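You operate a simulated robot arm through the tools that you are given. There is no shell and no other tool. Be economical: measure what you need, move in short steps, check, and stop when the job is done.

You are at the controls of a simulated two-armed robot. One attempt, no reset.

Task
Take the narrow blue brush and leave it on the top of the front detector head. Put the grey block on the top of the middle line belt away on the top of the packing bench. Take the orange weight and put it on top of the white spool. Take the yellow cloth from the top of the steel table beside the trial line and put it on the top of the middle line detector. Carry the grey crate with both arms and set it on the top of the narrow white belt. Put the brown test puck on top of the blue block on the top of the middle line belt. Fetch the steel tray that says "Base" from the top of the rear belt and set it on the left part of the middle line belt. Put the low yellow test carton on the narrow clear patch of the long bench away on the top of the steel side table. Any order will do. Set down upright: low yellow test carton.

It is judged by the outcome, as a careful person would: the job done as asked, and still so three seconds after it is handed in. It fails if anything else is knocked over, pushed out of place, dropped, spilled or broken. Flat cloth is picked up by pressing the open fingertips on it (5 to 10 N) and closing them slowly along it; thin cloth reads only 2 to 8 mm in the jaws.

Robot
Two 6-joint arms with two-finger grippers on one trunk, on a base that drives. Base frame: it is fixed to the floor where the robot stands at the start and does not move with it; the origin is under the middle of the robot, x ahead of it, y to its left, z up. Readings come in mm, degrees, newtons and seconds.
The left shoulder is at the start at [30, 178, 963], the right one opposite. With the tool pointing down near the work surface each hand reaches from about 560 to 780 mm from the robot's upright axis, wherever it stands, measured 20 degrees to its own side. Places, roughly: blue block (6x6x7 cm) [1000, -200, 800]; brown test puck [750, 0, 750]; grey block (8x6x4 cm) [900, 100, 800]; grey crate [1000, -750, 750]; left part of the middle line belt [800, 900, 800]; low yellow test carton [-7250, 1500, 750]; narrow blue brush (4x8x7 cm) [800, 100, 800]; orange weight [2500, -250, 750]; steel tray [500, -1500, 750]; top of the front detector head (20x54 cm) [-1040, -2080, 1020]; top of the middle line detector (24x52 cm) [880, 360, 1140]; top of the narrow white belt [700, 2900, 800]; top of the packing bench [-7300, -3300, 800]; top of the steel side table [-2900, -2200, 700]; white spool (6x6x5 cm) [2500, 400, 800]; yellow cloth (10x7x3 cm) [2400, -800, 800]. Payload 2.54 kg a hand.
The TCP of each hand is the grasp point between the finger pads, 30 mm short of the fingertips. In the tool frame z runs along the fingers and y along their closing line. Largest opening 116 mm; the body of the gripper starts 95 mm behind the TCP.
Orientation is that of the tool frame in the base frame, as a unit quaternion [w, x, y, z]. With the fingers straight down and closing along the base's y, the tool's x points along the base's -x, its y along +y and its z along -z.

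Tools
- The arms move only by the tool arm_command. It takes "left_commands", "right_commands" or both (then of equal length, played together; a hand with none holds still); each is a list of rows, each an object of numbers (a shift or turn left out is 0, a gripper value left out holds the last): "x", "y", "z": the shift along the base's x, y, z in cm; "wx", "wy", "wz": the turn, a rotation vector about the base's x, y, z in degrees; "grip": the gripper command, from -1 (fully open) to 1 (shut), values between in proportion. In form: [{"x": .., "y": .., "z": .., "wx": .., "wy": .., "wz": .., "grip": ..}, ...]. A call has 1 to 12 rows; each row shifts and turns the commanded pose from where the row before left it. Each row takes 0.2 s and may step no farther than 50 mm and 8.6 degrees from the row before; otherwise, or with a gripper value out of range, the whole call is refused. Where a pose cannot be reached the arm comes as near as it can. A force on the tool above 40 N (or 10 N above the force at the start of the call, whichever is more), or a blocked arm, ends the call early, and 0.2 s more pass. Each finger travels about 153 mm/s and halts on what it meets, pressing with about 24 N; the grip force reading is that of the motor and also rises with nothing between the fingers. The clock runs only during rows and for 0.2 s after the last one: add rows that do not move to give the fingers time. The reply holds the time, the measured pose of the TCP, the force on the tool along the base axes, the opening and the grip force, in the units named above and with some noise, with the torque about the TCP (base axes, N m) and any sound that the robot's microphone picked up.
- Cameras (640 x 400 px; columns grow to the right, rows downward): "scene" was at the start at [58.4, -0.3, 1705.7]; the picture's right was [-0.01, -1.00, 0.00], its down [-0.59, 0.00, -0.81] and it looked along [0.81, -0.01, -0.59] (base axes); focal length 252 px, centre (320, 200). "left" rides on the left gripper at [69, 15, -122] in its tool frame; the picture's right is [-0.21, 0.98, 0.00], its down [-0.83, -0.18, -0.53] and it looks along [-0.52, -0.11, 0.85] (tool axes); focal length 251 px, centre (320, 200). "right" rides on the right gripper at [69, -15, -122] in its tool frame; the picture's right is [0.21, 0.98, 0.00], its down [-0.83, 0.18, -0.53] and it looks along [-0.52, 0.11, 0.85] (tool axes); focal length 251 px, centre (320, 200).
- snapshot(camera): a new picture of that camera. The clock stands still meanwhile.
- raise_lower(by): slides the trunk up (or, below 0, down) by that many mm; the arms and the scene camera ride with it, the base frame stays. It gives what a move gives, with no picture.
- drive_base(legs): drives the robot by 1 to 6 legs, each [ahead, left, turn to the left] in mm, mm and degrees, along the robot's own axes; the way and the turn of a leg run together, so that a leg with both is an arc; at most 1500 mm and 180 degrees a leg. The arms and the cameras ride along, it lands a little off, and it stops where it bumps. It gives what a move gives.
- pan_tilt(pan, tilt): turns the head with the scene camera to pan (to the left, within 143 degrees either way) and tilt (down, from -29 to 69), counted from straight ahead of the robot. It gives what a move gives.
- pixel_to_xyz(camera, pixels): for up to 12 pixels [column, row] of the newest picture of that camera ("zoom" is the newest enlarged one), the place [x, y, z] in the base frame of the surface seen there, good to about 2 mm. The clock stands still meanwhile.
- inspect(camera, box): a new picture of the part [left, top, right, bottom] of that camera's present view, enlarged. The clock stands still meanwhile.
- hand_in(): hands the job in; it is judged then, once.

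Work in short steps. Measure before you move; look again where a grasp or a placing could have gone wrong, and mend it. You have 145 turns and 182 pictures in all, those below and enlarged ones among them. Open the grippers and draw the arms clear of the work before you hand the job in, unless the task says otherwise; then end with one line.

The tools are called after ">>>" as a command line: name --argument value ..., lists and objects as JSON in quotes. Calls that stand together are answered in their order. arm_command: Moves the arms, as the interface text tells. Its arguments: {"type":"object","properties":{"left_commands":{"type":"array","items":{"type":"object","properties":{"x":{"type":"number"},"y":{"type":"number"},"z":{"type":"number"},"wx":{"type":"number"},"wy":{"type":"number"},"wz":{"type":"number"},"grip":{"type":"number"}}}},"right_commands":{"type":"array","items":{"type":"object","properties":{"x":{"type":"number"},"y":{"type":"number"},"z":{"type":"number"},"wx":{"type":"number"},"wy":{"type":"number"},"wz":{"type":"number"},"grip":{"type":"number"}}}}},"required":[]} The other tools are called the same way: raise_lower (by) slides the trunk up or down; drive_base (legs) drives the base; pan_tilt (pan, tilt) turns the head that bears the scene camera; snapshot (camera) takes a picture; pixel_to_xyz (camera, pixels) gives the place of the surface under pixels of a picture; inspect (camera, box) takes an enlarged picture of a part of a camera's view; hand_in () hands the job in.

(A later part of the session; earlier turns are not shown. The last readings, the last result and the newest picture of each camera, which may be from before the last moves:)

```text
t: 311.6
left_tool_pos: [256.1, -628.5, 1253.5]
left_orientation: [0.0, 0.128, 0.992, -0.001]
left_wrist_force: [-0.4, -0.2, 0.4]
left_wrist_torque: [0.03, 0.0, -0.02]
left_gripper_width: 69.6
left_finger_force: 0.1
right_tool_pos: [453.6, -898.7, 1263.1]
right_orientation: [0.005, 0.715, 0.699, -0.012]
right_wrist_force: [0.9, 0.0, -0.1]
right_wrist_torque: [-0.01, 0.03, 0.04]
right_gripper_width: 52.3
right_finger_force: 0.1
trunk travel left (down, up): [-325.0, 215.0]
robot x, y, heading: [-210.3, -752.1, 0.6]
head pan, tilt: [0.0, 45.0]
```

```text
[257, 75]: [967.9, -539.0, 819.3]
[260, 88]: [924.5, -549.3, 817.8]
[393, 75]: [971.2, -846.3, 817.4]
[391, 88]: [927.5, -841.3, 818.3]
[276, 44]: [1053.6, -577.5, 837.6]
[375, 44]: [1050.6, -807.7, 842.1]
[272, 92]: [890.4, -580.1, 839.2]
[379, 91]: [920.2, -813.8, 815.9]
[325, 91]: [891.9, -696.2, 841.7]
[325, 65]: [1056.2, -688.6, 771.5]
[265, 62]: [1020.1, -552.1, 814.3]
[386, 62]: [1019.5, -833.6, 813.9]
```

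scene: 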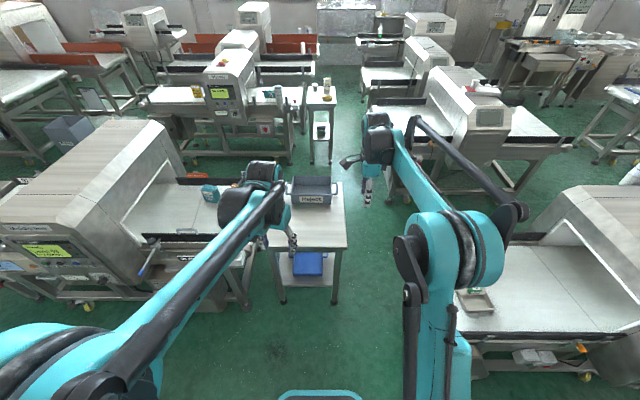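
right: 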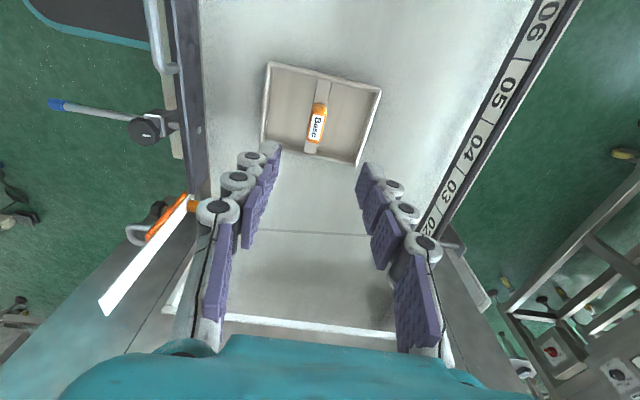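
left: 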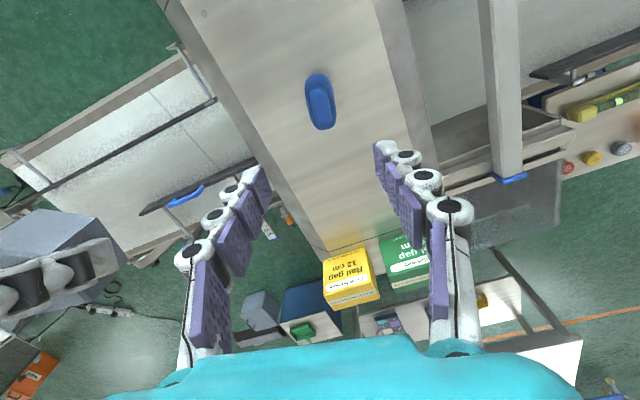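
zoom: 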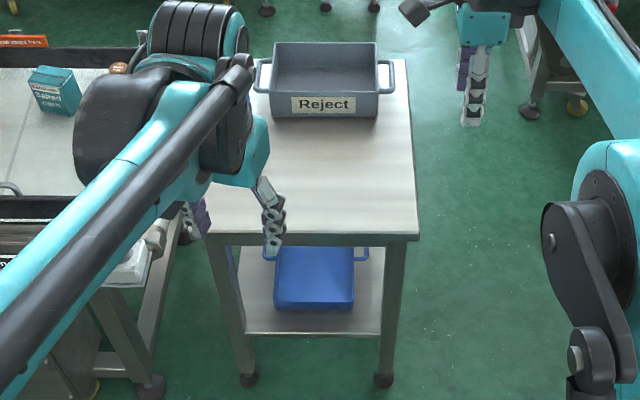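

Crate: x 885–1056, y -577…-812, rim z 840; handle bars at y≈-540 and -846, x 924–1020, z≈817. I drive to x≈290, y≈-693 and turn both hands to nominal yaw.

>>> drive_base --legs '[[490, 60, -0.5]]'

>>> arm_command --right_commands '[{"wx": 0.14, "wy": 0.06, "wz": 8.3}, {"wx": 0.14, "wy": 0.06, "wz": 8.3}, {"wx": 0.14, "wy": 0.06, "wz": 8.3}, {"wx": 0.14, "wy": 0.06, "wz": 8.3}, {"wx": 0.14, "wy": 0.06, "wz": 8.3}, {"wx": 0.14, "wy": 0.06, "wz": 8.3}, {"wx": 0.14, "wy": 0.06, "wz": 8.3}, {"wx": 0.14, "wy": 0.06, "wz": 8.3}, {"wx": 0.14, "wy": 0.06, "wz": 8.3}, {"wx": 0.14, "wy": 0.06, "wz": 8.3}, {"wx": 0.14, "wy": 0.06, "wz": 8.3}, {"grip": 0.48}]' --left_commands '[{"wz": 7.35, "x": 3.5}, {"wz": 7.35, "x": 3.5}, {"x": 3.5}, {"x": 3.5}, {"x": 3.5}, {}, {}, {}, {}, {}, {}, {"grip": 0.48}]'

>>> raise_lower --by -200

>>> snapshot --camera "left"

>>> snapshot --camera "right"

```text
t: 314.5
left_tool_pos: [744.5, -563.5, 1252.5]
left_orientation: [0.0, 0.126, 0.992, 0.0]
left_wrist_force: [0.3, 0.5, 0.3]
left_wrist_torque: [0.02, 0.01, -0.01]
left_gripper_width: 69.5
left_finger_force: 0.0
right_tool_pos: [943.3, -832.0, 1263.7]
right_orientation: [0.005, 0.713, 0.701, -0.012]
right_wrist_force: [0.4, 0.2, 0.6]
right_wrist_torque: [-0.02, -0.01, 0.0]
right_gripper_width: 52.2
right_finger_force: 0.1
trunk travel left (down, up): [-325.0, 215.0]
robot x, y, heading: [284.0, -684.1, 0.5]
head pan, tilt: [0.0, 45.0]
```

```text
t: 317.1
left_tool_pos: [921.4, -564.2, 1254.3]
left_orientation: [0.0, -0.002, 1.0, 0.0]
left_wrist_force: [0.0, -0.2, -0.3]
left_wrist_torque: [0.03, -0.02, 0.0]
left_gripper_width: 30.2
left_finger_force: 0.1
right_tool_pos: [941.7, -832.4, 1263.2]
right_orientation: [0.0, -0.004, 1.0, -0.001]
right_wrist_force: [-1.6, 0.5, 0.0]
right_wrist_torque: [0.0, -0.02, 0.02]
right_gripper_width: 30.2
right_finger_force: 0.1
trunk travel left (down, up): [-325.0, 215.0]
robot x, y, heading: [282.9, -686.3, 0.8]
head pan, tilt: [0.0, 45.0]
```

```text
t: 319.3
left_tool_pos: [919.8, -563.2, 1054.8]
left_orientation: [0.001, -0.002, 1.0, 0.0]
left_wrist_force: [0.2, -0.4, 0.2]
left_wrist_torque: [0.03, -0.02, -0.02]
left_gripper_width: 30.5
left_finger_force: 0.2
right_tool_pos: [941.4, -831.7, 1065.2]
right_orientation: [0.0, -0.002, 1.0, -0.002]
right_wrist_force: [-0.1, -0.4, -0.4]
right_wrist_torque: [0.02, -0.02, 0.03]
right_gripper_width: 30.3
right_finger_force: 0.1
trunk travel left (down, up): [-125.0, 415.0]
robot x, y, heading: [281.7, -685.8, 0.6]
head pan, tilt: [0.0, 45.0]
```

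```text
103 pictures are left
```

left: 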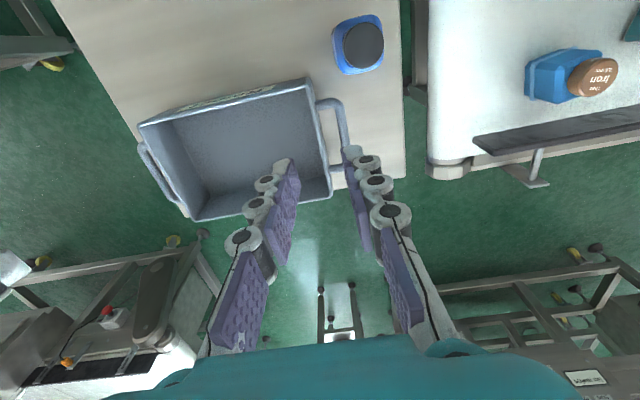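

```text
102 pictures are left
```

right: 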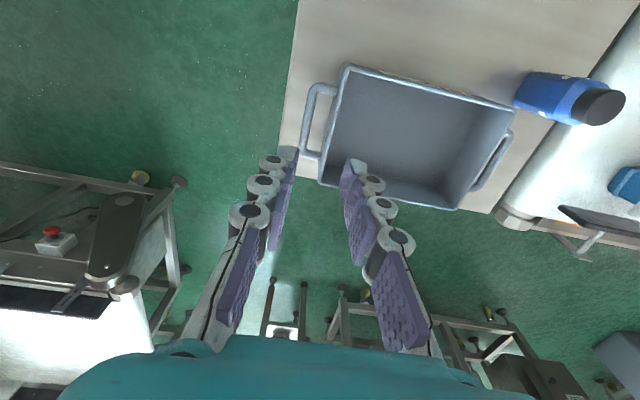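

I measure both handle bars (left view (342,125); right view (308,120)), crate walls beside them and the blue bottle.

>>> pixel_to_xyz --camera "left" --pixels '[[339, 112], [343, 130], [346, 145], [322, 125], [315, 105], [328, 103], [358, 45], [355, 70], [378, 50]]'

>>> pixel_to_xyz --camera "right" --pixels '[[311, 100], [307, 125], [304, 143], [332, 110], [322, 88], [305, 125], [309, 125], [340, 75]]'

```text
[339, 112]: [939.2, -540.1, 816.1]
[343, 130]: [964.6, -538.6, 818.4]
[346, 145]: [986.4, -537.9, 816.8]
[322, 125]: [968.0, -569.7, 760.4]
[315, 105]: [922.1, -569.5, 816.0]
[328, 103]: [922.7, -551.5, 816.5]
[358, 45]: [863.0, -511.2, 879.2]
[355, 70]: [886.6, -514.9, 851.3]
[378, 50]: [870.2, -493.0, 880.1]
```

```text
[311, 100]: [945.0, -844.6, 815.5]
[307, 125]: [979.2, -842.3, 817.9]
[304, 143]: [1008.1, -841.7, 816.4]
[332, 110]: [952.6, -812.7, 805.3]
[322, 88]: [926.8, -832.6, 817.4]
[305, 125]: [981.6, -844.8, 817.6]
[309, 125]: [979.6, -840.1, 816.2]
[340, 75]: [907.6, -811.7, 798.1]
```

Bars: left y -538.5, right y -842.5, mid x 972, top z 817. I move both hands above them to z≈870 and check alignment.

>>> arm_command --left_commands '[{"x": 2.6, "y": 1.2, "z": -3}, {"x": 2.6, "y": 1.2, "z": -3}, {"z": -4.5}, {"z": -4}, {"z": -4}, {}]' --right_commands '[{"x": 1.5, "y": -0.5, "z": -3.5}, {"x": 1.5, "y": -0.5, "z": -3.5}, {"z": -4.5}, {"z": -4}, {"z": -4}, {}]'

>>> snapshot --camera "left"

>>> snapshot --camera "right"

```text
t: 320.7
left_tool_pos: [971.2, -538.9, 868.2]
left_orientation: [0.001, -0.002, 1.0, 0.0]
left_wrist_force: [-0.5, 0.2, 0.9]
left_wrist_torque: [-0.01, 0.02, -0.02]
left_gripper_width: 30.1
left_finger_force: 0.0
right_tool_pos: [970.6, -842.0, 869.0]
right_orientation: [0.0, -0.003, 1.0, -0.001]
right_wrist_force: [-0.6, 0.2, 1.0]
right_wrist_torque: [0.0, -0.01, -0.04]
right_gripper_width: 30.2
right_finger_force: 0.1
trunk travel left (down, up): [-125.0, 415.0]
robot x, y, heading: [282.9, -683.2, 0.5]
head pan, tilt: [0.0, 45.0]
```

```text
101 pictures are left
```

left: 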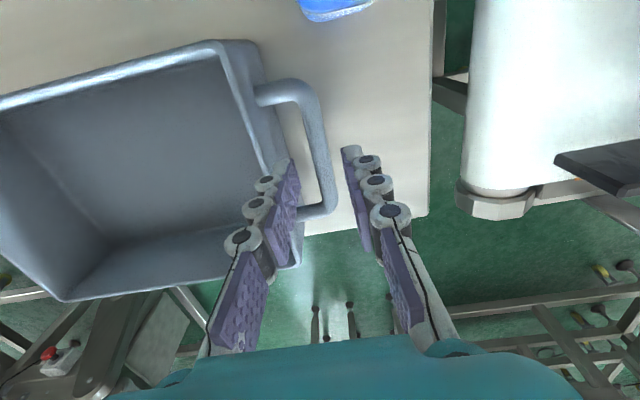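

```text
100 pictures are left
```

right: 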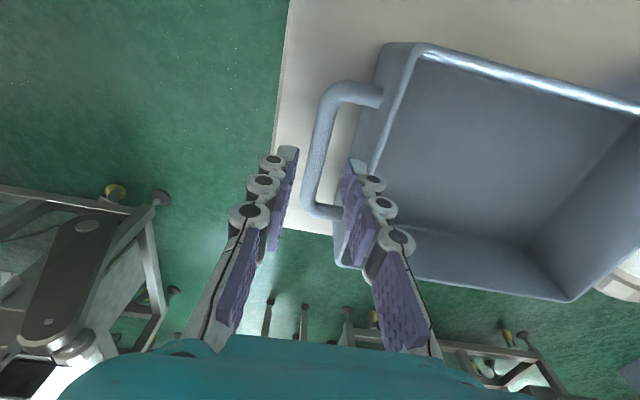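

Both hands straddle the bars. I descend 38 mm and close both.

>>> arm_command --left_commands '[{"z": -1.9}, {"z": -1.9}, {}, {"grip": 0.7}, {"grip": 0.95}, {"grip": 0.95}, {}]' --right_commands '[{"z": -1.9}, {"z": -1.9}, {}, {"grip": 0.7}, {"grip": 0.95}, {"grip": 0.95}, {}]'

>>> snapshot --camera "left"

>>> snapshot --camera "right"

```text
t: 322.3
left_tool_pos: [973.1, -538.1, 829.7]
left_orientation: [0.0, -0.002, 1.0, 0.001]
left_wrist_force: [-0.9, 6.7, -0.6]
left_wrist_torque: [0.11, 0.04, -0.44]
left_gripper_width: 13.0
left_finger_force: 24.2
right_tool_pos: [972.9, -844.9, 831.4]
right_orientation: [0.0, -0.003, 1.0, -0.001]
right_wrist_force: [0.7, -6.6, -0.1]
right_wrist_torque: [-0.16, -0.05, 0.17]
right_gripper_width: 13.3
right_finger_force: 23.9
trunk travel left (down, up): [-125.0, 415.0]
robot x, y, heading: [278.9, -684.4, 0.3]
head pan, tilt: [0.0, 45.0]
```

```text
99 pictures are left
```

left: 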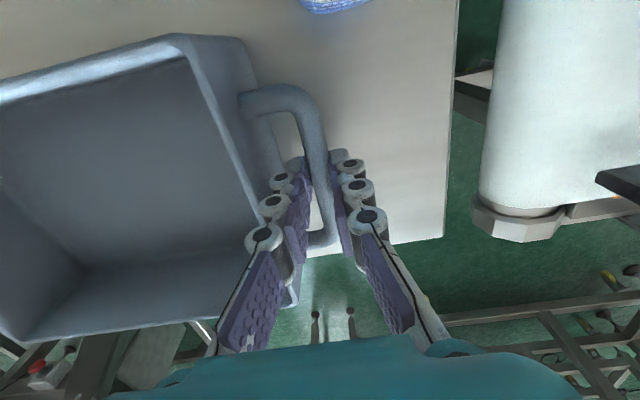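

```text
98 pictures are left
```

right: 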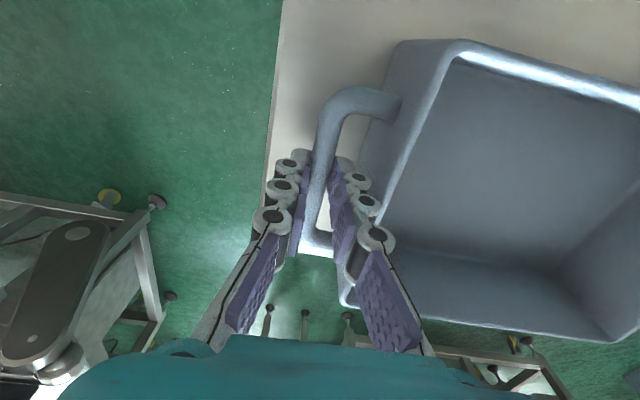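

Both bars are gripped (13 mm). I relax the side pull by 1 mm each and lift together 20 cm.

>>> arm_command --left_commands '[{"y": -0.1, "z": 1}, {"z": 2}, {"z": 3}, {"z": 3.5}, {"z": 3.5}, {"z": 3.5}, {"z": 3.5}, {}]' --right_commands '[{"y": 0.1, "z": 1}, {"z": 2}, {"z": 3}, {"z": 3.5}, {"z": 3.5}, {"z": 3.5}, {"z": 3.5}, {}]'

>>> snapshot --camera "scene"

```text
t: 324.1
left_tool_pos: [975.6, -540.1, 1034.0]
left_orientation: [0.0, -0.003, 1.0, 0.003]
left_wrist_force: [-0.9, 31.9, -1.2]
left_wrist_torque: [0.64, 0.2, -0.54]
left_gripper_width: 13.5
left_finger_force: 23.9
right_tool_pos: [969.9, -842.5, 1030.2]
right_orientation: [0.0, -0.002, 1.0, -0.003]
right_wrist_force: [1.0, -32.0, -3.4]
right_wrist_torque: [-0.67, -0.14, 0.03]
right_gripper_width: 13.4
right_finger_force: 23.9
trunk travel left (down, up): [-125.0, 415.0]
robot x, y, heading: [282.2, -686.4, 0.5]
head pan, tilt: [0.0, 45.0]
```

```text
97 pictures are left
```

scene: 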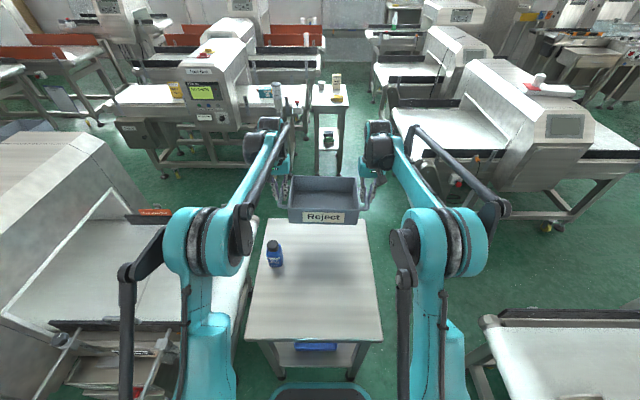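

The hands squeeze the crate (±32 N outward reaction), so I move them 1.3 mm apart again.

>>> arm_command --left_commands '[{"y": 0.07}, {"y": 0.06}, {}]' --right_commands '[{"y": -0.07}, {"y": -0.06}, {}]'

>>> raise_lower --by 250

```text
t: 324.9
left_tool_pos: [973.9, -538.5, 1031.1]
left_orientation: [0.0, -0.002, 1.0, 0.002]
left_wrist_force: [-0.7, 25.6, -1.9]
left_wrist_torque: [0.5, -0.09, -0.45]
left_gripper_width: 13.3
left_finger_force: 24.2
right_tool_pos: [972.6, -843.5, 1029.6]
right_orientation: [-0.001, -0.002, 1.0, -0.002]
right_wrist_force: [0.5, -25.0, -1.6]
right_wrist_torque: [-0.56, 0.1, 0.11]
right_gripper_width: 13.0
right_finger_force: 23.8
trunk travel left (down, up): [-125.0, 415.0]
robot x, y, heading: [281.7, -684.7, 0.5]
head pan, tilt: [0.0, 45.0]
```

```text
t: 327.5
left_tool_pos: [974.1, -538.8, 1283.4]
left_orientation: [0.0, -0.002, 1.0, 0.002]
left_wrist_force: [-0.1, 25.3, -1.4]
left_wrist_torque: [0.51, 0.01, -0.45]
left_gripper_width: 13.3
left_finger_force: 24.3
right_tool_pos: [971.9, -842.1, 1279.6]
right_orientation: [0.0, -0.003, 1.0, -0.003]
right_wrist_force: [0.9, -25.3, -1.4]
right_wrist_torque: [-0.53, 0.0, 0.14]
right_gripper_width: 13.1
right_finger_force: 23.7
trunk travel left (down, up): [-375.0, 165.0]
robot x, y, heading: [283.1, -682.3, 0.6]
head pan, tilt: [0.0, 45.0]
```

Still 25 N; I open the distance by 4 mm more per hand in small steps.

>>> arm_command --left_commands '[{"y": 0.1}, {"y": 0.1}, {"y": 0.1}, {"y": 0.1}, {}]' --right_commands '[{"y": -0.1}, {"y": -0.1}, {"y": -0.1}, {"y": -0.1}, {}]'

>>> snapshot --camera "scene"

```text
t: 328.7
left_tool_pos: [972.6, -538.2, 1281.7]
left_orientation: [0.0, 0.0, 1.0, -0.001]
left_wrist_force: [-0.1, -8.0, -1.7]
left_wrist_torque: [-0.16, -0.05, -0.32]
left_gripper_width: 13.2
left_finger_force: 23.9
right_tool_pos: [971.1, -842.8, 1282.8]
right_orientation: [0.0, -0.004, 1.0, 0.001]
right_wrist_force: [1.6, 8.0, -1.7]
right_wrist_torque: [0.19, 0.05, 0.16]
right_gripper_width: 13.0
right_finger_force: 24.0
trunk travel left (down, up): [-375.0, 165.0]
robot x, y, heading: [281.7, -684.3, 0.6]
head pan, tilt: [0.0, 45.0]
```

```text
96 pictures are left
```

scene: 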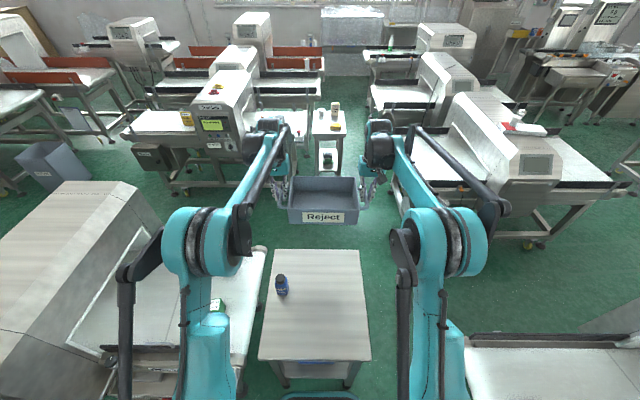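

The crate hangs level, bottom at ≈1214. I back out and strafe left to y≈1400, then look at the way on.

>>> drive_base --legs '[[-480, 0, -0.6], [0, 1100, 0], [0, 1000, 0]]'

>>> pan_tilt --pan 60 --tilt 40

>>> snapshot --camera "scene"

```text
t: 341.7
left_tool_pos: [491.6, 1603.7, 1282.0]
left_orientation: [0.001, -0.003, 1.0, -0.002]
left_wrist_force: [-0.4, -30.8, -2.1]
left_wrist_torque: [-0.63, -0.06, -0.39]
left_gripper_width: 13.0
left_finger_force: 24.1
right_tool_pos: [492.0, 1298.5, 1280.3]
right_orientation: [0.0, -0.006, 1.0, 0.002]
right_wrist_force: [0.6, 31.5, -1.2]
right_wrist_torque: [0.65, -0.01, 0.23]
right_gripper_width: 13.3
right_finger_force: 24.2
trunk travel left (down, up): [-375.0, 165.0]
robot x, y, heading: [-201.7, 1453.2, 0.7]
head pan, tilt: [0.0, 45.0]
```

```text
t: 343.0
left_tool_pos: [491.4, 1603.6, 1281.6]
left_orientation: [0.0, -0.004, 1.0, -0.002]
left_wrist_force: [-0.9, -4.0, -1.9]
left_wrist_torque: [-0.08, 0.04, -0.36]
left_gripper_width: 13.2
left_finger_force: 23.8
right_tool_pos: [491.8, 1297.7, 1280.1]
right_orientation: [0.001, -0.006, 1.0, 0.001]
right_wrist_force: [0.2, 4.3, -1.1]
right_wrist_torque: [0.09, -0.02, 0.15]
right_gripper_width: 13.2
right_finger_force: 23.3
trunk travel left (down, up): [-375.0, 165.0]
robot x, y, heading: [-196.6, 1454.0, 0.6]
head pan, tilt: [60.0, 40.0]
```

```text
95 pictures are left
```

scene: 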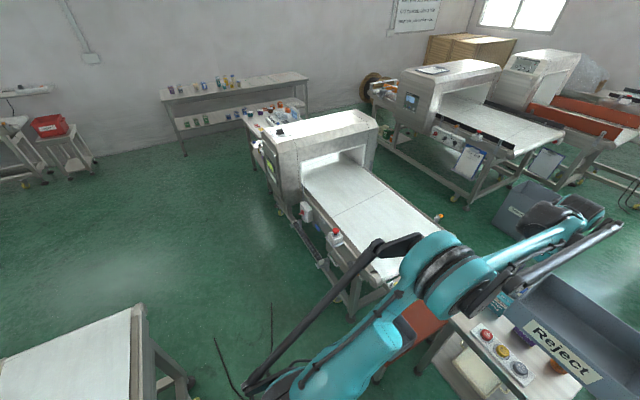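

Crate steady. I measure the narrow belt and nearby obstacles (white table at lower left, belt controls).

>>> pixel_to_xyz --camera "scene" --pixels '[[340, 190], [305, 182], [375, 180], [380, 270], [430, 232], [395, 225], [336, 236], [130, 310], [150, 390], [215, 345], [320, 155], [270, 145]]'

>>> inspect --camera "scene" --box '[240, 100, 480, 330]'

```text
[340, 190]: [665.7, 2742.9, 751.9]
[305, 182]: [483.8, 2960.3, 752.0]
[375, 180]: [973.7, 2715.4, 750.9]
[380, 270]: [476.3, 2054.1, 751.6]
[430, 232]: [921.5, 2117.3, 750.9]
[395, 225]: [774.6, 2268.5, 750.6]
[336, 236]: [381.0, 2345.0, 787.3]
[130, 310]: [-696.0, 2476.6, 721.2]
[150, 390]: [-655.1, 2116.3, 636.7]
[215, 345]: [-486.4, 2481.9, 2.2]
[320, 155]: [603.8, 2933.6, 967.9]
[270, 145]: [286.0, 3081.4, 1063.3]
```

```text
1.74 times, centred on (360, 215) of scene
```

zoom: 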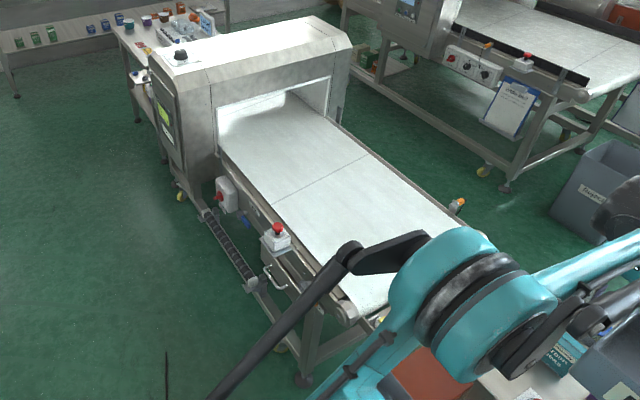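

I check the red step/bin near (415,335) and the cable on the floor at (272,340) before passing.

>>> pixel_to_xyz --camera "scene" --pixels '[[410, 330], [385, 375], [272, 340], [272, 312], [240, 390], [330, 300], [350, 310], [425, 370]]'

>>> pan_tilt --pan 60 --tilt 65

>>> snapshot --camera "scene"

```text
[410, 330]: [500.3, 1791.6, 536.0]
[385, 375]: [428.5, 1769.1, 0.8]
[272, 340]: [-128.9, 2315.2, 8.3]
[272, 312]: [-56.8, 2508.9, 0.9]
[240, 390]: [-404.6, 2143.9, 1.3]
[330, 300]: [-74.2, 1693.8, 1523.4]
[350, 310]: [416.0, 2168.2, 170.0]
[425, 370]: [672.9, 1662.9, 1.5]
```

```text
t: 343.9
left_tool_pos: [491.2, 1602.6, 1281.8]
left_orientation: [0.0, -0.003, 1.0, -0.001]
left_wrist_force: [-0.7, -5.5, -1.7]
left_wrist_torque: [-0.14, 0.02, -0.35]
left_gripper_width: 13.2
left_finger_force: 24.2
right_tool_pos: [492.7, 1298.9, 1280.4]
right_orientation: [0.0, -0.006, 1.0, 0.002]
right_wrist_force: [0.6, 4.9, -1.3]
right_wrist_torque: [0.11, -0.04, 0.12]
right_gripper_width: 13.1
right_finger_force: 23.9
trunk travel left (down, up): [-375.0, 165.0]
robot x, y, heading: [-200.5, 1451.6, 0.9]
head pan, tilt: [60.0, 65.0]
```

```text
93 pictures are left
```

scene: 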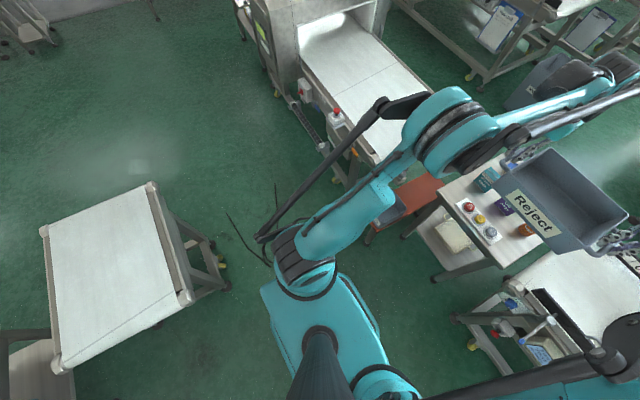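

I measure the cable strands in this steeper view to keep the base off them.

>>> pixel_to_xyz --camera "scene" --pixels '[[229, 215], [245, 240], [258, 255], [277, 190], [276, 215], [274, 228], [370, 235], [345, 180], [322, 150], [268, 290]]'

```text
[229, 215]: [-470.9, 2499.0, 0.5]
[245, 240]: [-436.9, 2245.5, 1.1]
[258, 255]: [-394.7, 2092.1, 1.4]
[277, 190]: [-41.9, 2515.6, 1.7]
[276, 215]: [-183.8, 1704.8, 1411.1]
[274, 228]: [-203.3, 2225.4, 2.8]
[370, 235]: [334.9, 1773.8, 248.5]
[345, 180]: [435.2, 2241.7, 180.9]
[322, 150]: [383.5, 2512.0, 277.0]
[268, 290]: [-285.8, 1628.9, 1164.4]
```

I go ahead 255 mm to x≈58, then strafe left 610 to y≈2060, staying clear of the bin and the cable.

>>> drive_base --legs '[[255, 0, -0.8], [0, 610, 0]]'

>>> pan_tilt --pan 15 --tilt 50

>>> snapshot --camera "scene"

```text
t: 346.6
left_tool_pos: [750.8, 1658.5, 1281.7]
left_orientation: [0.001, 0.011, 1.0, -0.003]
left_wrist_force: [-0.6, 0.4, -1.6]
left_wrist_torque: [-0.11, -0.05, -0.33]
left_gripper_width: 13.4
left_finger_force: 23.8
right_tool_pos: [741.3, 1354.7, 1281.9]
right_orientation: [0.002, 0.008, 1.0, 0.0]
right_wrist_force: [0.7, 3.0, -0.6]
right_wrist_torque: [-0.12, 0.02, 0.17]
right_gripper_width: 13.2
right_finger_force: 24.1
trunk travel left (down, up): [-375.0, 165.0]
robot x, y, heading: [54.8, 1522.7, -0.7]
head pan, tilt: [60.0, 65.0]
stopped in leg 2: the robot was blocked; the commanded pose is now the measured one
```

```text
t: 347.8
left_tool_pos: [749.6, 1652.9, 1281.9]
left_orientation: [0.0, 0.01, 1.0, -0.001]
left_wrist_force: [-1.2, -0.5, -1.6]
left_wrist_torque: [-0.01, 0.05, -0.34]
left_gripper_width: 13.0
left_finger_force: 24.0
right_tool_pos: [741.6, 1349.6, 1280.5]
right_orientation: [-0.001, 0.008, 1.0, 0.002]
right_wrist_force: [1.0, 1.3, -0.9]
right_wrist_torque: [0.02, -0.04, 0.13]
right_gripper_width: 13.1
right_finger_force: 24.4
trunk travel left (down, up): [-375.0, 165.0]
robot x, y, heading: [55.7, 1522.8, -0.9]
head pan, tilt: [15.0, 50.0]
```

```text
92 pictures are left
```

scene: 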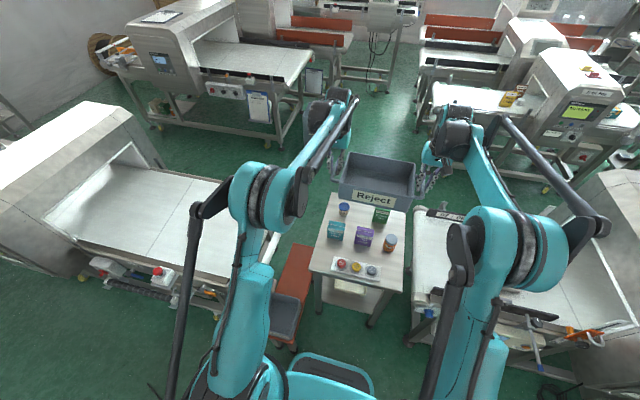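

The base's corner touched the grey bin. I back away from it and re-measure whether the bin moved.

>>> drive_base --legs '[[0, -40, 0], [-210, 0, 0.9]]'

>>> pan_tilt --pan 40 --tilt 60

>>> snapshot --camera "scene"

```text
t: 349.9
left_tool_pos: [537.6, 1624.5, 1281.9]
left_orientation: [0.0, 0.002, 1.0, -0.001]
left_wrist_force: [-1.0, -0.4, -1.2]
left_wrist_torque: [-0.01, -0.05, -0.34]
left_gripper_width: 13.0
left_finger_force: 23.8
right_tool_pos: [534.4, 1319.7, 1281.1]
right_orientation: [0.0, 0.0, 1.0, 0.002]
right_wrist_force: [0.0, 1.1, -1.3]
right_wrist_torque: [0.01, 0.0, 0.14]
right_gripper_width: 13.2
right_finger_force: 24.3
trunk travel left (down, up): [-375.0, 165.0]
robot x, y, heading: [-159.8, 1479.5, 0.2]
head pan, tilt: [15.0, 50.0]
```

```text
t: 350.8
left_tool_pos: [538.4, 1623.4, 1282.1]
left_orientation: [0.0, 0.003, 1.0, -0.002]
left_wrist_force: [-1.2, -0.6, -1.5]
left_wrist_torque: [0.02, 0.06, -0.35]
left_gripper_width: 13.1
left_finger_force: 24.2
right_tool_pos: [536.1, 1319.0, 1279.3]
right_orientation: [0.001, 0.0, 1.0, 0.002]
right_wrist_force: [1.4, 0.8, -2.1]
right_wrist_torque: [0.02, -0.04, 0.17]
right_gripper_width: 13.0
right_finger_force: 23.7
trunk travel left (down, up): [-375.0, 165.0]
robot x, y, heading: [-155.7, 1483.6, -0.0]
head pan, tilt: [40.0, 60.0]
```

```text
91 pictures are left
```

scene: 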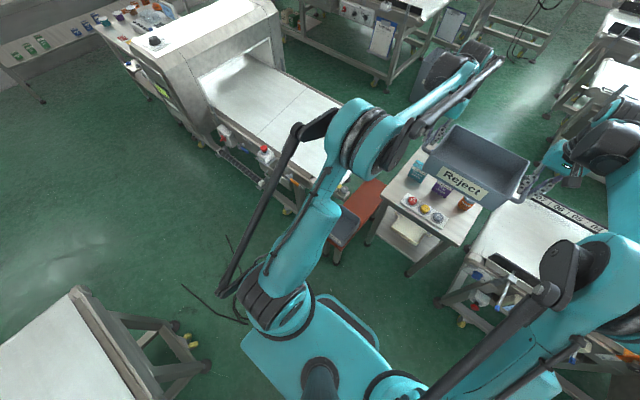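

Looks unchanged. I measure the bin's front to plan the passage.

>>> pixel_to_xyz --camera "scene" --pixels '[[336, 242], [356, 230], [330, 230], [340, 262], [330, 250], [355, 180], [300, 200], [265, 152], [238, 240], [185, 290], [210, 305]]'

```text
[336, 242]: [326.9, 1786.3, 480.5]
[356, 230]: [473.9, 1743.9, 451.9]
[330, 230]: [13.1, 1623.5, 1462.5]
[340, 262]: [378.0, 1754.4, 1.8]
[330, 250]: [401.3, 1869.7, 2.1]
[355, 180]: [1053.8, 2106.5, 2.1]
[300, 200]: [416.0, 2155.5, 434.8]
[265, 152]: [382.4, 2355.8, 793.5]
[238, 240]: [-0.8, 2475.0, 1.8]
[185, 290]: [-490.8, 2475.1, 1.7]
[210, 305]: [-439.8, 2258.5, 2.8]
```

The bin front is x≈327. I strafe at x≈-20 (front 240) left to y≈2250; the cable is only a few mm high.

>>> drive_base --legs '[[120, 0, 0], [0, 400, 0], [0, 380, 0]]'

>>> snapshot --camera "scene"

```text
t: 356.1
left_tool_pos: [652.7, 2414.0, 1281.6]
left_orientation: [0.0, 0.001, 1.0, -0.002]
left_wrist_force: [-1.0, 0.5, -0.7]
left_wrist_torque: [-0.05, -0.08, -0.4]
left_gripper_width: 12.8
left_finger_force: 23.6
right_tool_pos: [648.7, 2109.2, 1281.0]
right_orientation: [0.0, -0.003, 1.0, 0.002]
right_wrist_force: [0.5, 0.6, -1.5]
right_wrist_torque: [0.0, 0.03, 0.12]
right_gripper_width: 13.1
right_finger_force: 24.0
trunk travel left (down, up): [-375.0, 165.0]
robot x, y, heading: [-40.9, 2265.5, 0.1]
head pan, tilt: [40.0, 60.0]
```

```text
90 pictures are left
```

scene: 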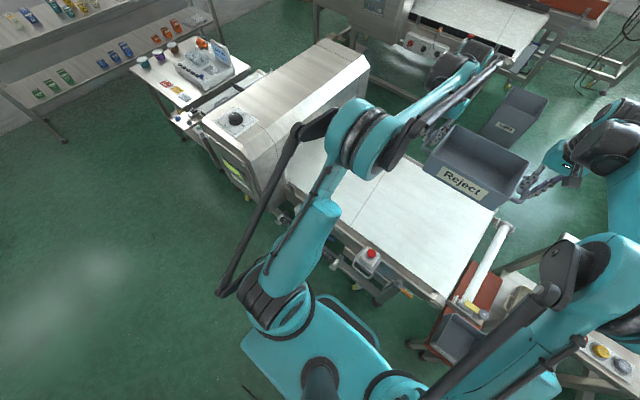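

Crate is above the belt. I go 50 mm ahead, lower the trunk 250, and check.

>>> drive_base --legs '[[50, 0, 0]]'

>>> raise_lower --by -250

>>> arm_command --left_commands '[{"z": -4}, {"z": -4}, {"z": -4}, {"z": -3}, {"z": -2}, {}]' --right_commands '[{"z": -4}, {"z": -4}, {"z": -4}, {"z": -3}, {"z": -2}, {}]'

>>> snapshot --camera "scene"

```text
t: 357.1
left_tool_pos: [699.5, 2412.9, 1283.2]
left_orientation: [0.002, 0.001, 1.0, -0.002]
left_wrist_force: [-1.2, -0.7, -1.8]
left_wrist_torque: [0.0, 0.04, -0.32]
left_gripper_width: 13.2
left_finger_force: 23.7
right_tool_pos: [697.7, 2108.8, 1281.0]
right_orientation: [0.001, -0.003, 1.0, 0.002]
right_wrist_force: [0.3, 0.4, -1.7]
right_wrist_torque: [0.01, -0.04, 0.16]
right_gripper_width: 13.2
right_finger_force: 23.7
trunk travel left (down, up): [-375.0, 165.0]
robot x, y, heading: [8.8, 2268.4, 0.5]
head pan, tilt: [40.0, 60.0]
```

```text
t: 359.6
left_tool_pos: [701.4, 2412.5, 1031.9]
left_orientation: [-0.001, 0.0, 1.0, -0.002]
left_wrist_force: [-0.5, -0.2, -1.2]
left_wrist_torque: [0.0, 0.01, -0.34]
left_gripper_width: 13.2
left_finger_force: 24.1
right_tool_pos: [699.1, 2108.9, 1030.7]
right_orientation: [0.0, -0.003, 1.0, 0.002]
right_wrist_force: [0.7, -0.1, -1.4]
right_wrist_torque: [0.03, -0.01, 0.16]
right_gripper_width: 12.9
right_finger_force: 24.1
trunk travel left (down, up): [-125.0, 415.0]
robot x, y, heading: [10.4, 2266.8, 0.1]
head pan, tilt: [40.0, 60.0]
```

```text
t: 361.0
left_tool_pos: [701.1, 2413.0, 861.2]
left_orientation: [-0.001, 0.002, 1.0, -0.002]
left_wrist_force: [0.1, -0.9, -1.3]
left_wrist_torque: [-0.03, -0.08, -0.22]
left_gripper_width: 13.3
left_finger_force: 24.2
right_tool_pos: [698.9, 2109.5, 861.9]
right_orientation: [0.0, -0.002, 1.0, 0.0]
right_wrist_force: [-0.1, 2.3, -2.0]
right_wrist_torque: [0.02, 0.11, 0.27]
right_gripper_width: 13.3
right_finger_force: 24.8
trunk travel left (down, up): [-125.0, 415.0]
robot x, y, heading: [12.3, 2270.0, 0.2]
head pan, tilt: [40.0, 60.0]
```

```text
89 pictures are left
```

scene: 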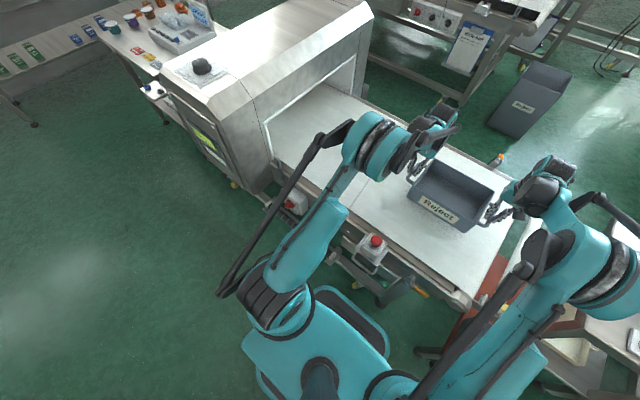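

Crate is over the belt at ≈42 mm height. I lower both hands to contact.

>>> arm_command --left_commands '[{"z": -2}, {"z": -1.5}, {"z": -0.4}, {"z": -0.2}, {"z": -0.2}, {}]' --right_commands '[{"z": -2}, {"z": -1.5}, {"z": -0.4}, {"z": -0.2}, {"z": -0.2}, {}]'

```text
t: 362.4
left_tool_pos: [699.7, 2414.2, 818.7]
left_orientation: [0.001, 0.001, 1.0, -0.001]
left_wrist_force: [1.7, 2.8, 5.7]
left_wrist_torque: [0.1, 0.12, -0.35]
left_gripper_width: 13.0
left_finger_force: 24.2
right_tool_pos: [698.6, 2108.3, 819.9]
right_orientation: [0.002, -0.003, 1.0, 0.002]
right_wrist_force: [6.3, -0.9, 19.8]
right_wrist_torque: [-0.03, -0.14, 0.19]
right_gripper_width: 13.1
right_finger_force: 23.4
trunk travel left (down, up): [-125.0, 415.0]
robot x, y, heading: [8.9, 2268.9, 0.1]
head pan, tilt: [40.0, 60.0]
```

It rests on the belt. I open both to 30 mm and rise straight up.

>>> arm_command --left_commands '[{"grip": 0.7}, {"grip": 0.5}, {"grip": 0.48}, {}, {"z": 2}, {"z": 3}, {"z": 4}, {"z": 4.5}, {"z": 4.5}, {"z": 4.5}]' --right_commands '[{"grip": 0.7}, {"grip": 0.5}, {"grip": 0.48}, {}, {"z": 2}, {"z": 3}, {"z": 4}, {"z": 4.5}, {"z": 4.5}, {"z": 4.5}]'

>>> snapshot --camera "scene"

```text
t: 364.6
left_tool_pos: [699.3, 2412.5, 1046.3]
left_orientation: [0.002, 0.0, 1.0, -0.002]
left_wrist_force: [0.4, 0.0, 0.2]
left_wrist_torque: [-0.01, -0.05, -0.01]
left_gripper_width: 30.4
left_finger_force: 0.2
right_tool_pos: [698.1, 2104.6, 1041.7]
right_orientation: [0.001, -0.003, 1.0, 0.003]
right_wrist_force: [-0.4, -0.5, 0.4]
right_wrist_torque: [0.01, -0.03, -0.04]
right_gripper_width: 30.2
right_finger_force: 0.0
trunk travel left (down, up): [-125.0, 415.0]
robot x, y, heading: [8.8, 2265.7, 0.6]
head pan, tilt: [40.0, 60.0]
```

```text
88 pictures are left
```

scene: 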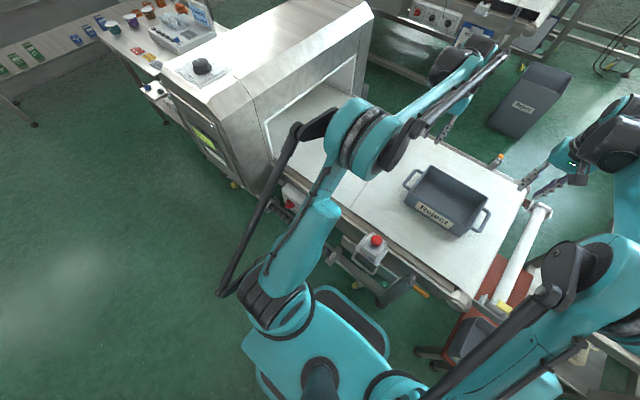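

The crate is placed. Now the northern route to the trial line: I look north-east.

>>> pan_tilt --pan 65 --tilt 28

>>> snapshot --camera "scene"

>>> pixel_to_xyz --camera "scene" --pixels '[[310, 160], [330, 130], [230, 150], [270, 190], [290, 140], [350, 130], [240, 105], [200, 150], [410, 140], [260, 120], [305, 110], [430, 120]]'

```text
t: 365.6
left_tool_pos: [701.2, 2413.0, 1043.9]
left_orientation: [0.0, 0.0, 1.0, -0.002]
left_wrist_force: [-0.4, 0.1, 0.0]
left_wrist_torque: [0.0, -0.04, -0.02]
left_gripper_width: 30.5
left_finger_force: 0.0
right_tool_pos: [699.3, 2105.2, 1039.7]
right_orientation: [0.0, -0.003, 1.0, 0.002]
right_wrist_force: [-0.3, -0.9, 0.0]
right_wrist_torque: [0.02, 0.03, 0.0]
right_gripper_width: 30.1
right_finger_force: 0.1
trunk travel left (down, up): [-125.0, 415.0]
robot x, y, heading: [10.4, 2266.5, 0.4]
head pan, tilt: [65.0, 28.0]
```

```text
87 pictures are left
```

scene: 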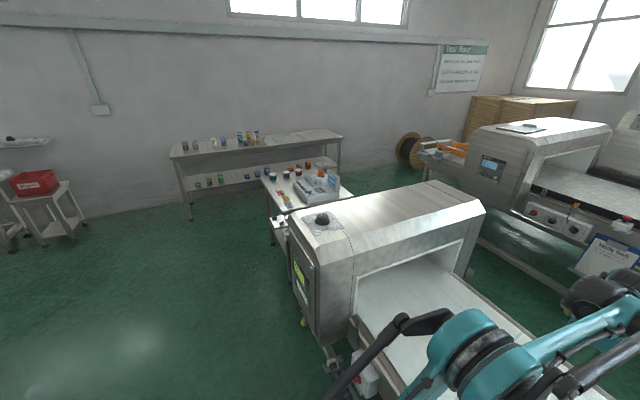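

```text
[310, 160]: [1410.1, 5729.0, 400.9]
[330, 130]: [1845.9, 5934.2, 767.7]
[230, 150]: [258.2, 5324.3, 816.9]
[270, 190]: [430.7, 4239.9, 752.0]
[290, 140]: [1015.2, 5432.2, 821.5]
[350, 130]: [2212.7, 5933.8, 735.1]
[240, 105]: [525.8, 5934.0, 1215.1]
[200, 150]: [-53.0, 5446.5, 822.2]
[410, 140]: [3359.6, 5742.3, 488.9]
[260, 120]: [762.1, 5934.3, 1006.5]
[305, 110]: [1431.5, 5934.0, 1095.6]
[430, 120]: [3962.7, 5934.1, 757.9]
```

I check the gap between the cup table and the wall shelf.

>>> inspect --camera "scene" --box '[160, 110, 440, 260]'

>>> pixel_to_xyz --camera "zoom" --pixels '[[235, 165], [262, 240], [440, 185], [400, 135], [240, 205], [255, 290], [70, 215], [410, 120], [520, 165], [205, 190], [450, 150], [340, 190]]'

```text
2.29 times, centred on (300, 185) of scene
```

zoom: 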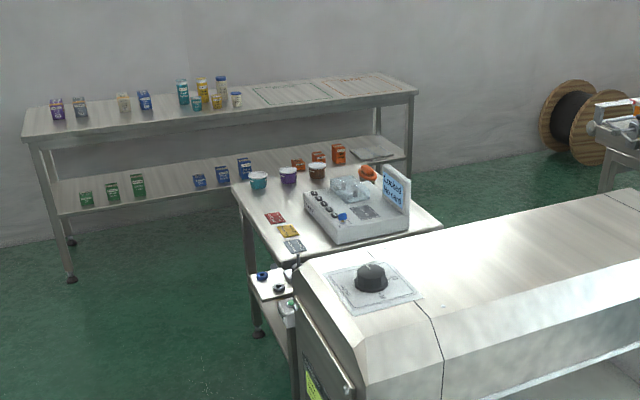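

```text
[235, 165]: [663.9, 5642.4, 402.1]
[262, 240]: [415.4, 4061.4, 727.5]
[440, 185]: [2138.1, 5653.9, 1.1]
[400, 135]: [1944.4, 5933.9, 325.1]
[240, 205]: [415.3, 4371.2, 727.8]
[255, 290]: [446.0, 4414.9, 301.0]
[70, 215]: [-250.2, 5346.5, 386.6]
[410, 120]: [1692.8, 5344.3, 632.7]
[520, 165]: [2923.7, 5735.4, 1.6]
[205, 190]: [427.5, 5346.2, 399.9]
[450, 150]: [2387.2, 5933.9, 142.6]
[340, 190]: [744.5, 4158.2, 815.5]
```

The gap (y≈4480–5340) is wide enough. I measure the corridor east of the narrow machine.

>>> pixel_to_xyz --camera "scene" --pixels '[[484, 215], [475, 255], [500, 240], [470, 230], [520, 290], [545, 300], [440, 150], [465, 175], [570, 270], [425, 165], [540, 265], [480, 190]]'

>>> pan_tilt --pan 5 --tilt 28

>>> snapshot --camera "scene"

```text
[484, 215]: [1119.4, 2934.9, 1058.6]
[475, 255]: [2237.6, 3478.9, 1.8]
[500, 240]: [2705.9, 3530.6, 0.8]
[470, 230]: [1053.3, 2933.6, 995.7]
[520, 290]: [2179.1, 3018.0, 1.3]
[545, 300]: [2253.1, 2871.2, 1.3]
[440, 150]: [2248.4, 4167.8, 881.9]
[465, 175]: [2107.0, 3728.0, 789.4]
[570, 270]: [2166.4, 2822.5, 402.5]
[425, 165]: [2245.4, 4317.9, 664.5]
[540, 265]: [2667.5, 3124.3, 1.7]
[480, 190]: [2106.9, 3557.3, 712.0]
```

```text
t: 366.9
left_tool_pos: [700.3, 2411.6, 1043.7]
left_orientation: [-0.001, 0.001, 1.0, -0.002]
left_wrist_force: [-0.3, -0.1, -0.1]
left_wrist_torque: [0.0, 0.01, 0.0]
left_gripper_width: 30.1
left_finger_force: 0.0
right_tool_pos: [699.4, 2104.4, 1040.5]
right_orientation: [0.0, -0.002, 1.0, 0.001]
right_wrist_force: [0.4, 0.4, -0.3]
right_wrist_torque: [0.0, 0.0, -0.01]
right_gripper_width: 30.0
right_finger_force: 0.0
trunk travel left (down, up): [-125.0, 415.0]
robot x, y, heading: [6.0, 2266.3, 0.4]
head pan, tilt: [5.0, 28.0]
```

```text
85 pictures are left
```

scene: 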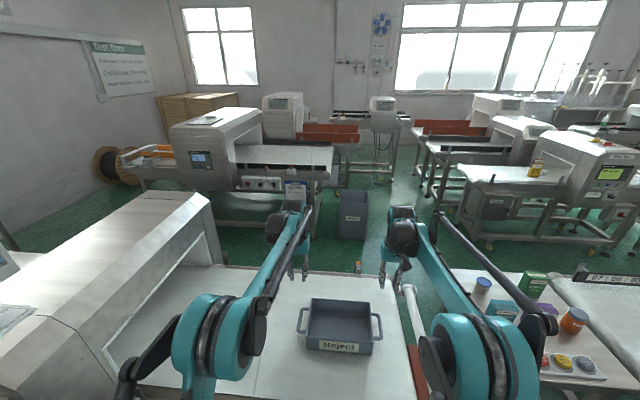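

Corridor x≈1150–2100 is free. I raise the trunk 200, back out, and strafe north to y≈4910.

>>> raise_lower --by 200

>>> drive_base --legs '[[-260, 0, -0.4], [0, 1320, 0], [0, 1320, 0]]'

>>> snapshot --camera "scene"

```text
t: 369.1
left_tool_pos: [699.9, 2411.3, 1244.7]
left_orientation: [0.0, 0.001, 1.0, -0.002]
left_wrist_force: [-0.1, -0.2, -0.6]
left_wrist_torque: [0.0, 0.01, 0.03]
left_gripper_width: 29.9
left_finger_force: 0.1
right_tool_pos: [700.0, 2105.9, 1239.4]
right_orientation: [0.0, -0.002, 1.0, 0.002]
right_wrist_force: [-0.5, 0.8, 0.0]
right_wrist_torque: [0.04, -0.03, 0.02]
right_gripper_width: 29.9
right_finger_force: 0.0
trunk travel left (down, up): [-325.0, 215.0]
robot x, y, heading: [10.3, 2271.2, 0.1]
head pan, tilt: [5.0, 28.0]
```

```text
t: 383.2
left_tool_pos: [423.9, 4987.3, 1244.4]
left_orientation: [0.0, 0.01, 1.0, -0.001]
left_wrist_force: [0.1, -0.1, 0.4]
left_wrist_torque: [-0.04, 0.01, 0.03]
left_gripper_width: 30.2
left_finger_force: 0.0
right_tool_pos: [418.6, 4681.2, 1240.8]
right_orientation: [0.001, 0.007, 1.0, 0.001]
right_wrist_force: [0.4, 0.1, 0.1]
right_wrist_torque: [-0.03, 0.0, -0.03]
right_gripper_width: 30.2
right_finger_force: 0.0
trunk travel left (down, up): [-325.0, 215.0]
robot x, y, heading: [-272.6, 4857.2, -0.7]
head pan, tilt: [5.0, 28.0]
```

```text
84 pictures are left
```

scene: 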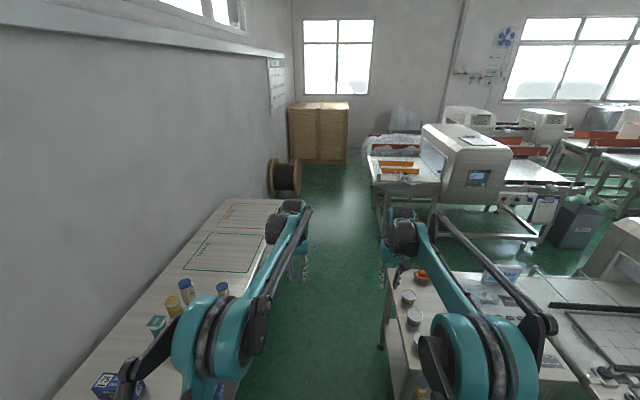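

I measure the two sides of this gap.

>>> pixel_to_xyz --camera "scene" --pixels '[[240, 330], [284, 205], [382, 345], [400, 280], [375, 185], [365, 240], [290, 310], [340, 250], [378, 225], [520, 240]]'

```text
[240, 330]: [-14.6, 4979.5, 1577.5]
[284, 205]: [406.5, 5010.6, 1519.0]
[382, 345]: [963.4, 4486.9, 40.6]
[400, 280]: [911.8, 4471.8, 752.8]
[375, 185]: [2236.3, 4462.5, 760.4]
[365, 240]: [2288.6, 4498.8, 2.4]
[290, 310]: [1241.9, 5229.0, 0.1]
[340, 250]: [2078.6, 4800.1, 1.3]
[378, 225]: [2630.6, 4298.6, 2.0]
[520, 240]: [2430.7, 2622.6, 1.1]
```

Aisle centre is y≈4915. I drive east to x≈1500, turn right to face south and go 1.4 m.

>>> drive_base --legs '[[1000, 55, 0.7], [780, 0, 0], [0, 0, -90], [1400, 0, 0]]'

>>> snapshot --camera "scene"

```text
t: 402.4
left_tool_pos: [1625.2, 2777.5, 1244.7]
left_orientation: [-0.002, 0.709, 0.705, -0.001]
left_wrist_force: [0.0, 0.1, 0.3]
left_wrist_torque: [0.03, 0.0, 0.03]
left_gripper_width: 30.3
left_finger_force: 0.0
right_tool_pos: [1317.8, 2779.6, 1240.2]
right_orientation: [0.001, 0.707, 0.707, 0.001]
right_wrist_force: [-0.3, 0.4, -0.4]
right_wrist_torque: [0.05, 0.01, -0.01]
right_gripper_width: 30.1
right_finger_force: 0.1
trunk travel left (down, up): [-325.0, 215.0]
robot x, y, heading: [1485.3, 3472.5, -89.9]
head pan, tilt: [5.0, 28.0]
```

```text
83 pictures are left
```

scene: 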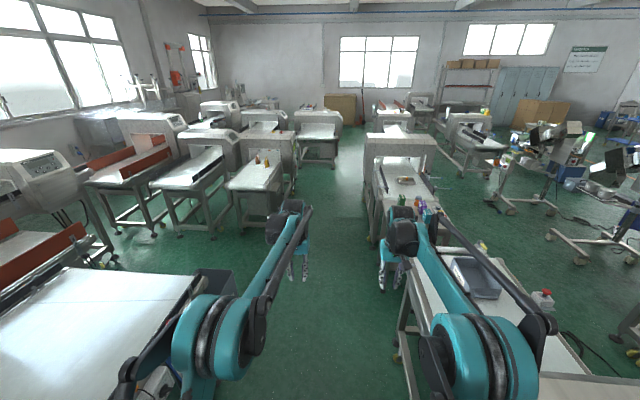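

The corridor is straight ahead. I measure its sides and the trial line belt.

>>> pixel_to_xyz --camera "scene" --pixels '[[236, 280], [240, 188], [285, 188], [282, 225], [245, 225], [372, 235], [372, 200], [262, 165], [258, 160], [275, 160], [330, 200], [325, 155]]'

>>> inspect --camera "scene" --box '[170, 100, 410, 250]'

```text
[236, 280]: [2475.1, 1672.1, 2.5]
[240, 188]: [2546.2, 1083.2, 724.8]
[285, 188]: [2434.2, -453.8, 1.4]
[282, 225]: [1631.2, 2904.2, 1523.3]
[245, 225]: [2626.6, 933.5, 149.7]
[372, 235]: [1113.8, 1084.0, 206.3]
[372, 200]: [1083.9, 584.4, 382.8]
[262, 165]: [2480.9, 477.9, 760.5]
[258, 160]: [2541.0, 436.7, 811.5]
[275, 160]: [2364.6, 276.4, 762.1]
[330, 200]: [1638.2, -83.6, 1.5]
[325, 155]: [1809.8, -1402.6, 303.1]
```

```text
2.67 times, centred on (290, 175) of scene
```

zoom: 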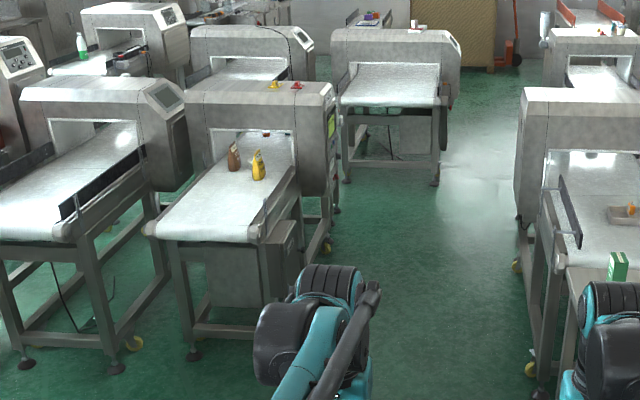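

The trial line is x≈2300–2750. I drive south to y≈300 and turn left to face it.

>>> drive_base --legs '[[1500, 0, 0], [1500, 0, 0], [170, 0, 0], [0, 0, 90]]'

>>> pan_tilt --pan 0 --tilt 40

>>> snapshot --camera "scene"

```text
t: 421.8
left_tool_pos: [2180.9, 408.8, 1243.7]
left_orientation: [-0.001, 0.019, 1.0, -0.002]
left_wrist_force: [0.1, 0.1, 0.7]
left_wrist_torque: [0.0, 0.0, 0.01]
left_gripper_width: 30.4
left_finger_force: 0.0
right_tool_pos: [2167.1, 101.7, 1241.9]
right_orientation: [0.001, 0.017, 1.0, 0.003]
right_wrist_force: [-0.7, -0.4, 0.3]
right_wrist_torque: [-0.03, 0.0, 0.02]
right_gripper_width: 30.3
right_finger_force: 0.0
trunk travel left (down, up): [-325.0, 215.0]
robot x, y, heading: [1483.1, 294.7, -1.8]
head pan, tilt: [5.0, 28.0]
```

```text
t: 422.5
left_tool_pos: [2180.7, 407.5, 1245.2]
left_orientation: [0.0, 0.02, 1.0, -0.001]
left_wrist_force: [0.8, -0.5, 0.1]
left_wrist_torque: [0.0, 0.0, 0.0]
left_gripper_width: 30.2
left_finger_force: 0.0
right_tool_pos: [2166.8, 101.2, 1240.5]
right_orientation: [0.001, 0.017, 1.0, 0.001]
right_wrist_force: [-1.2, 0.5, 0.0]
right_wrist_torque: [0.01, 0.01, 0.02]
right_gripper_width: 30.2
right_finger_force: 0.1
trunk travel left (down, up): [-325.0, 215.0]
robot x, y, heading: [1484.8, 288.6, -2.0]
head pan, tilt: [0.0, 40.0]
```

```text
81 pictures are left
```

scene: 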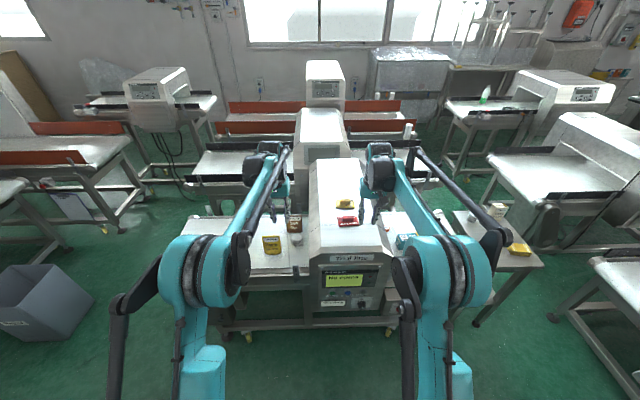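

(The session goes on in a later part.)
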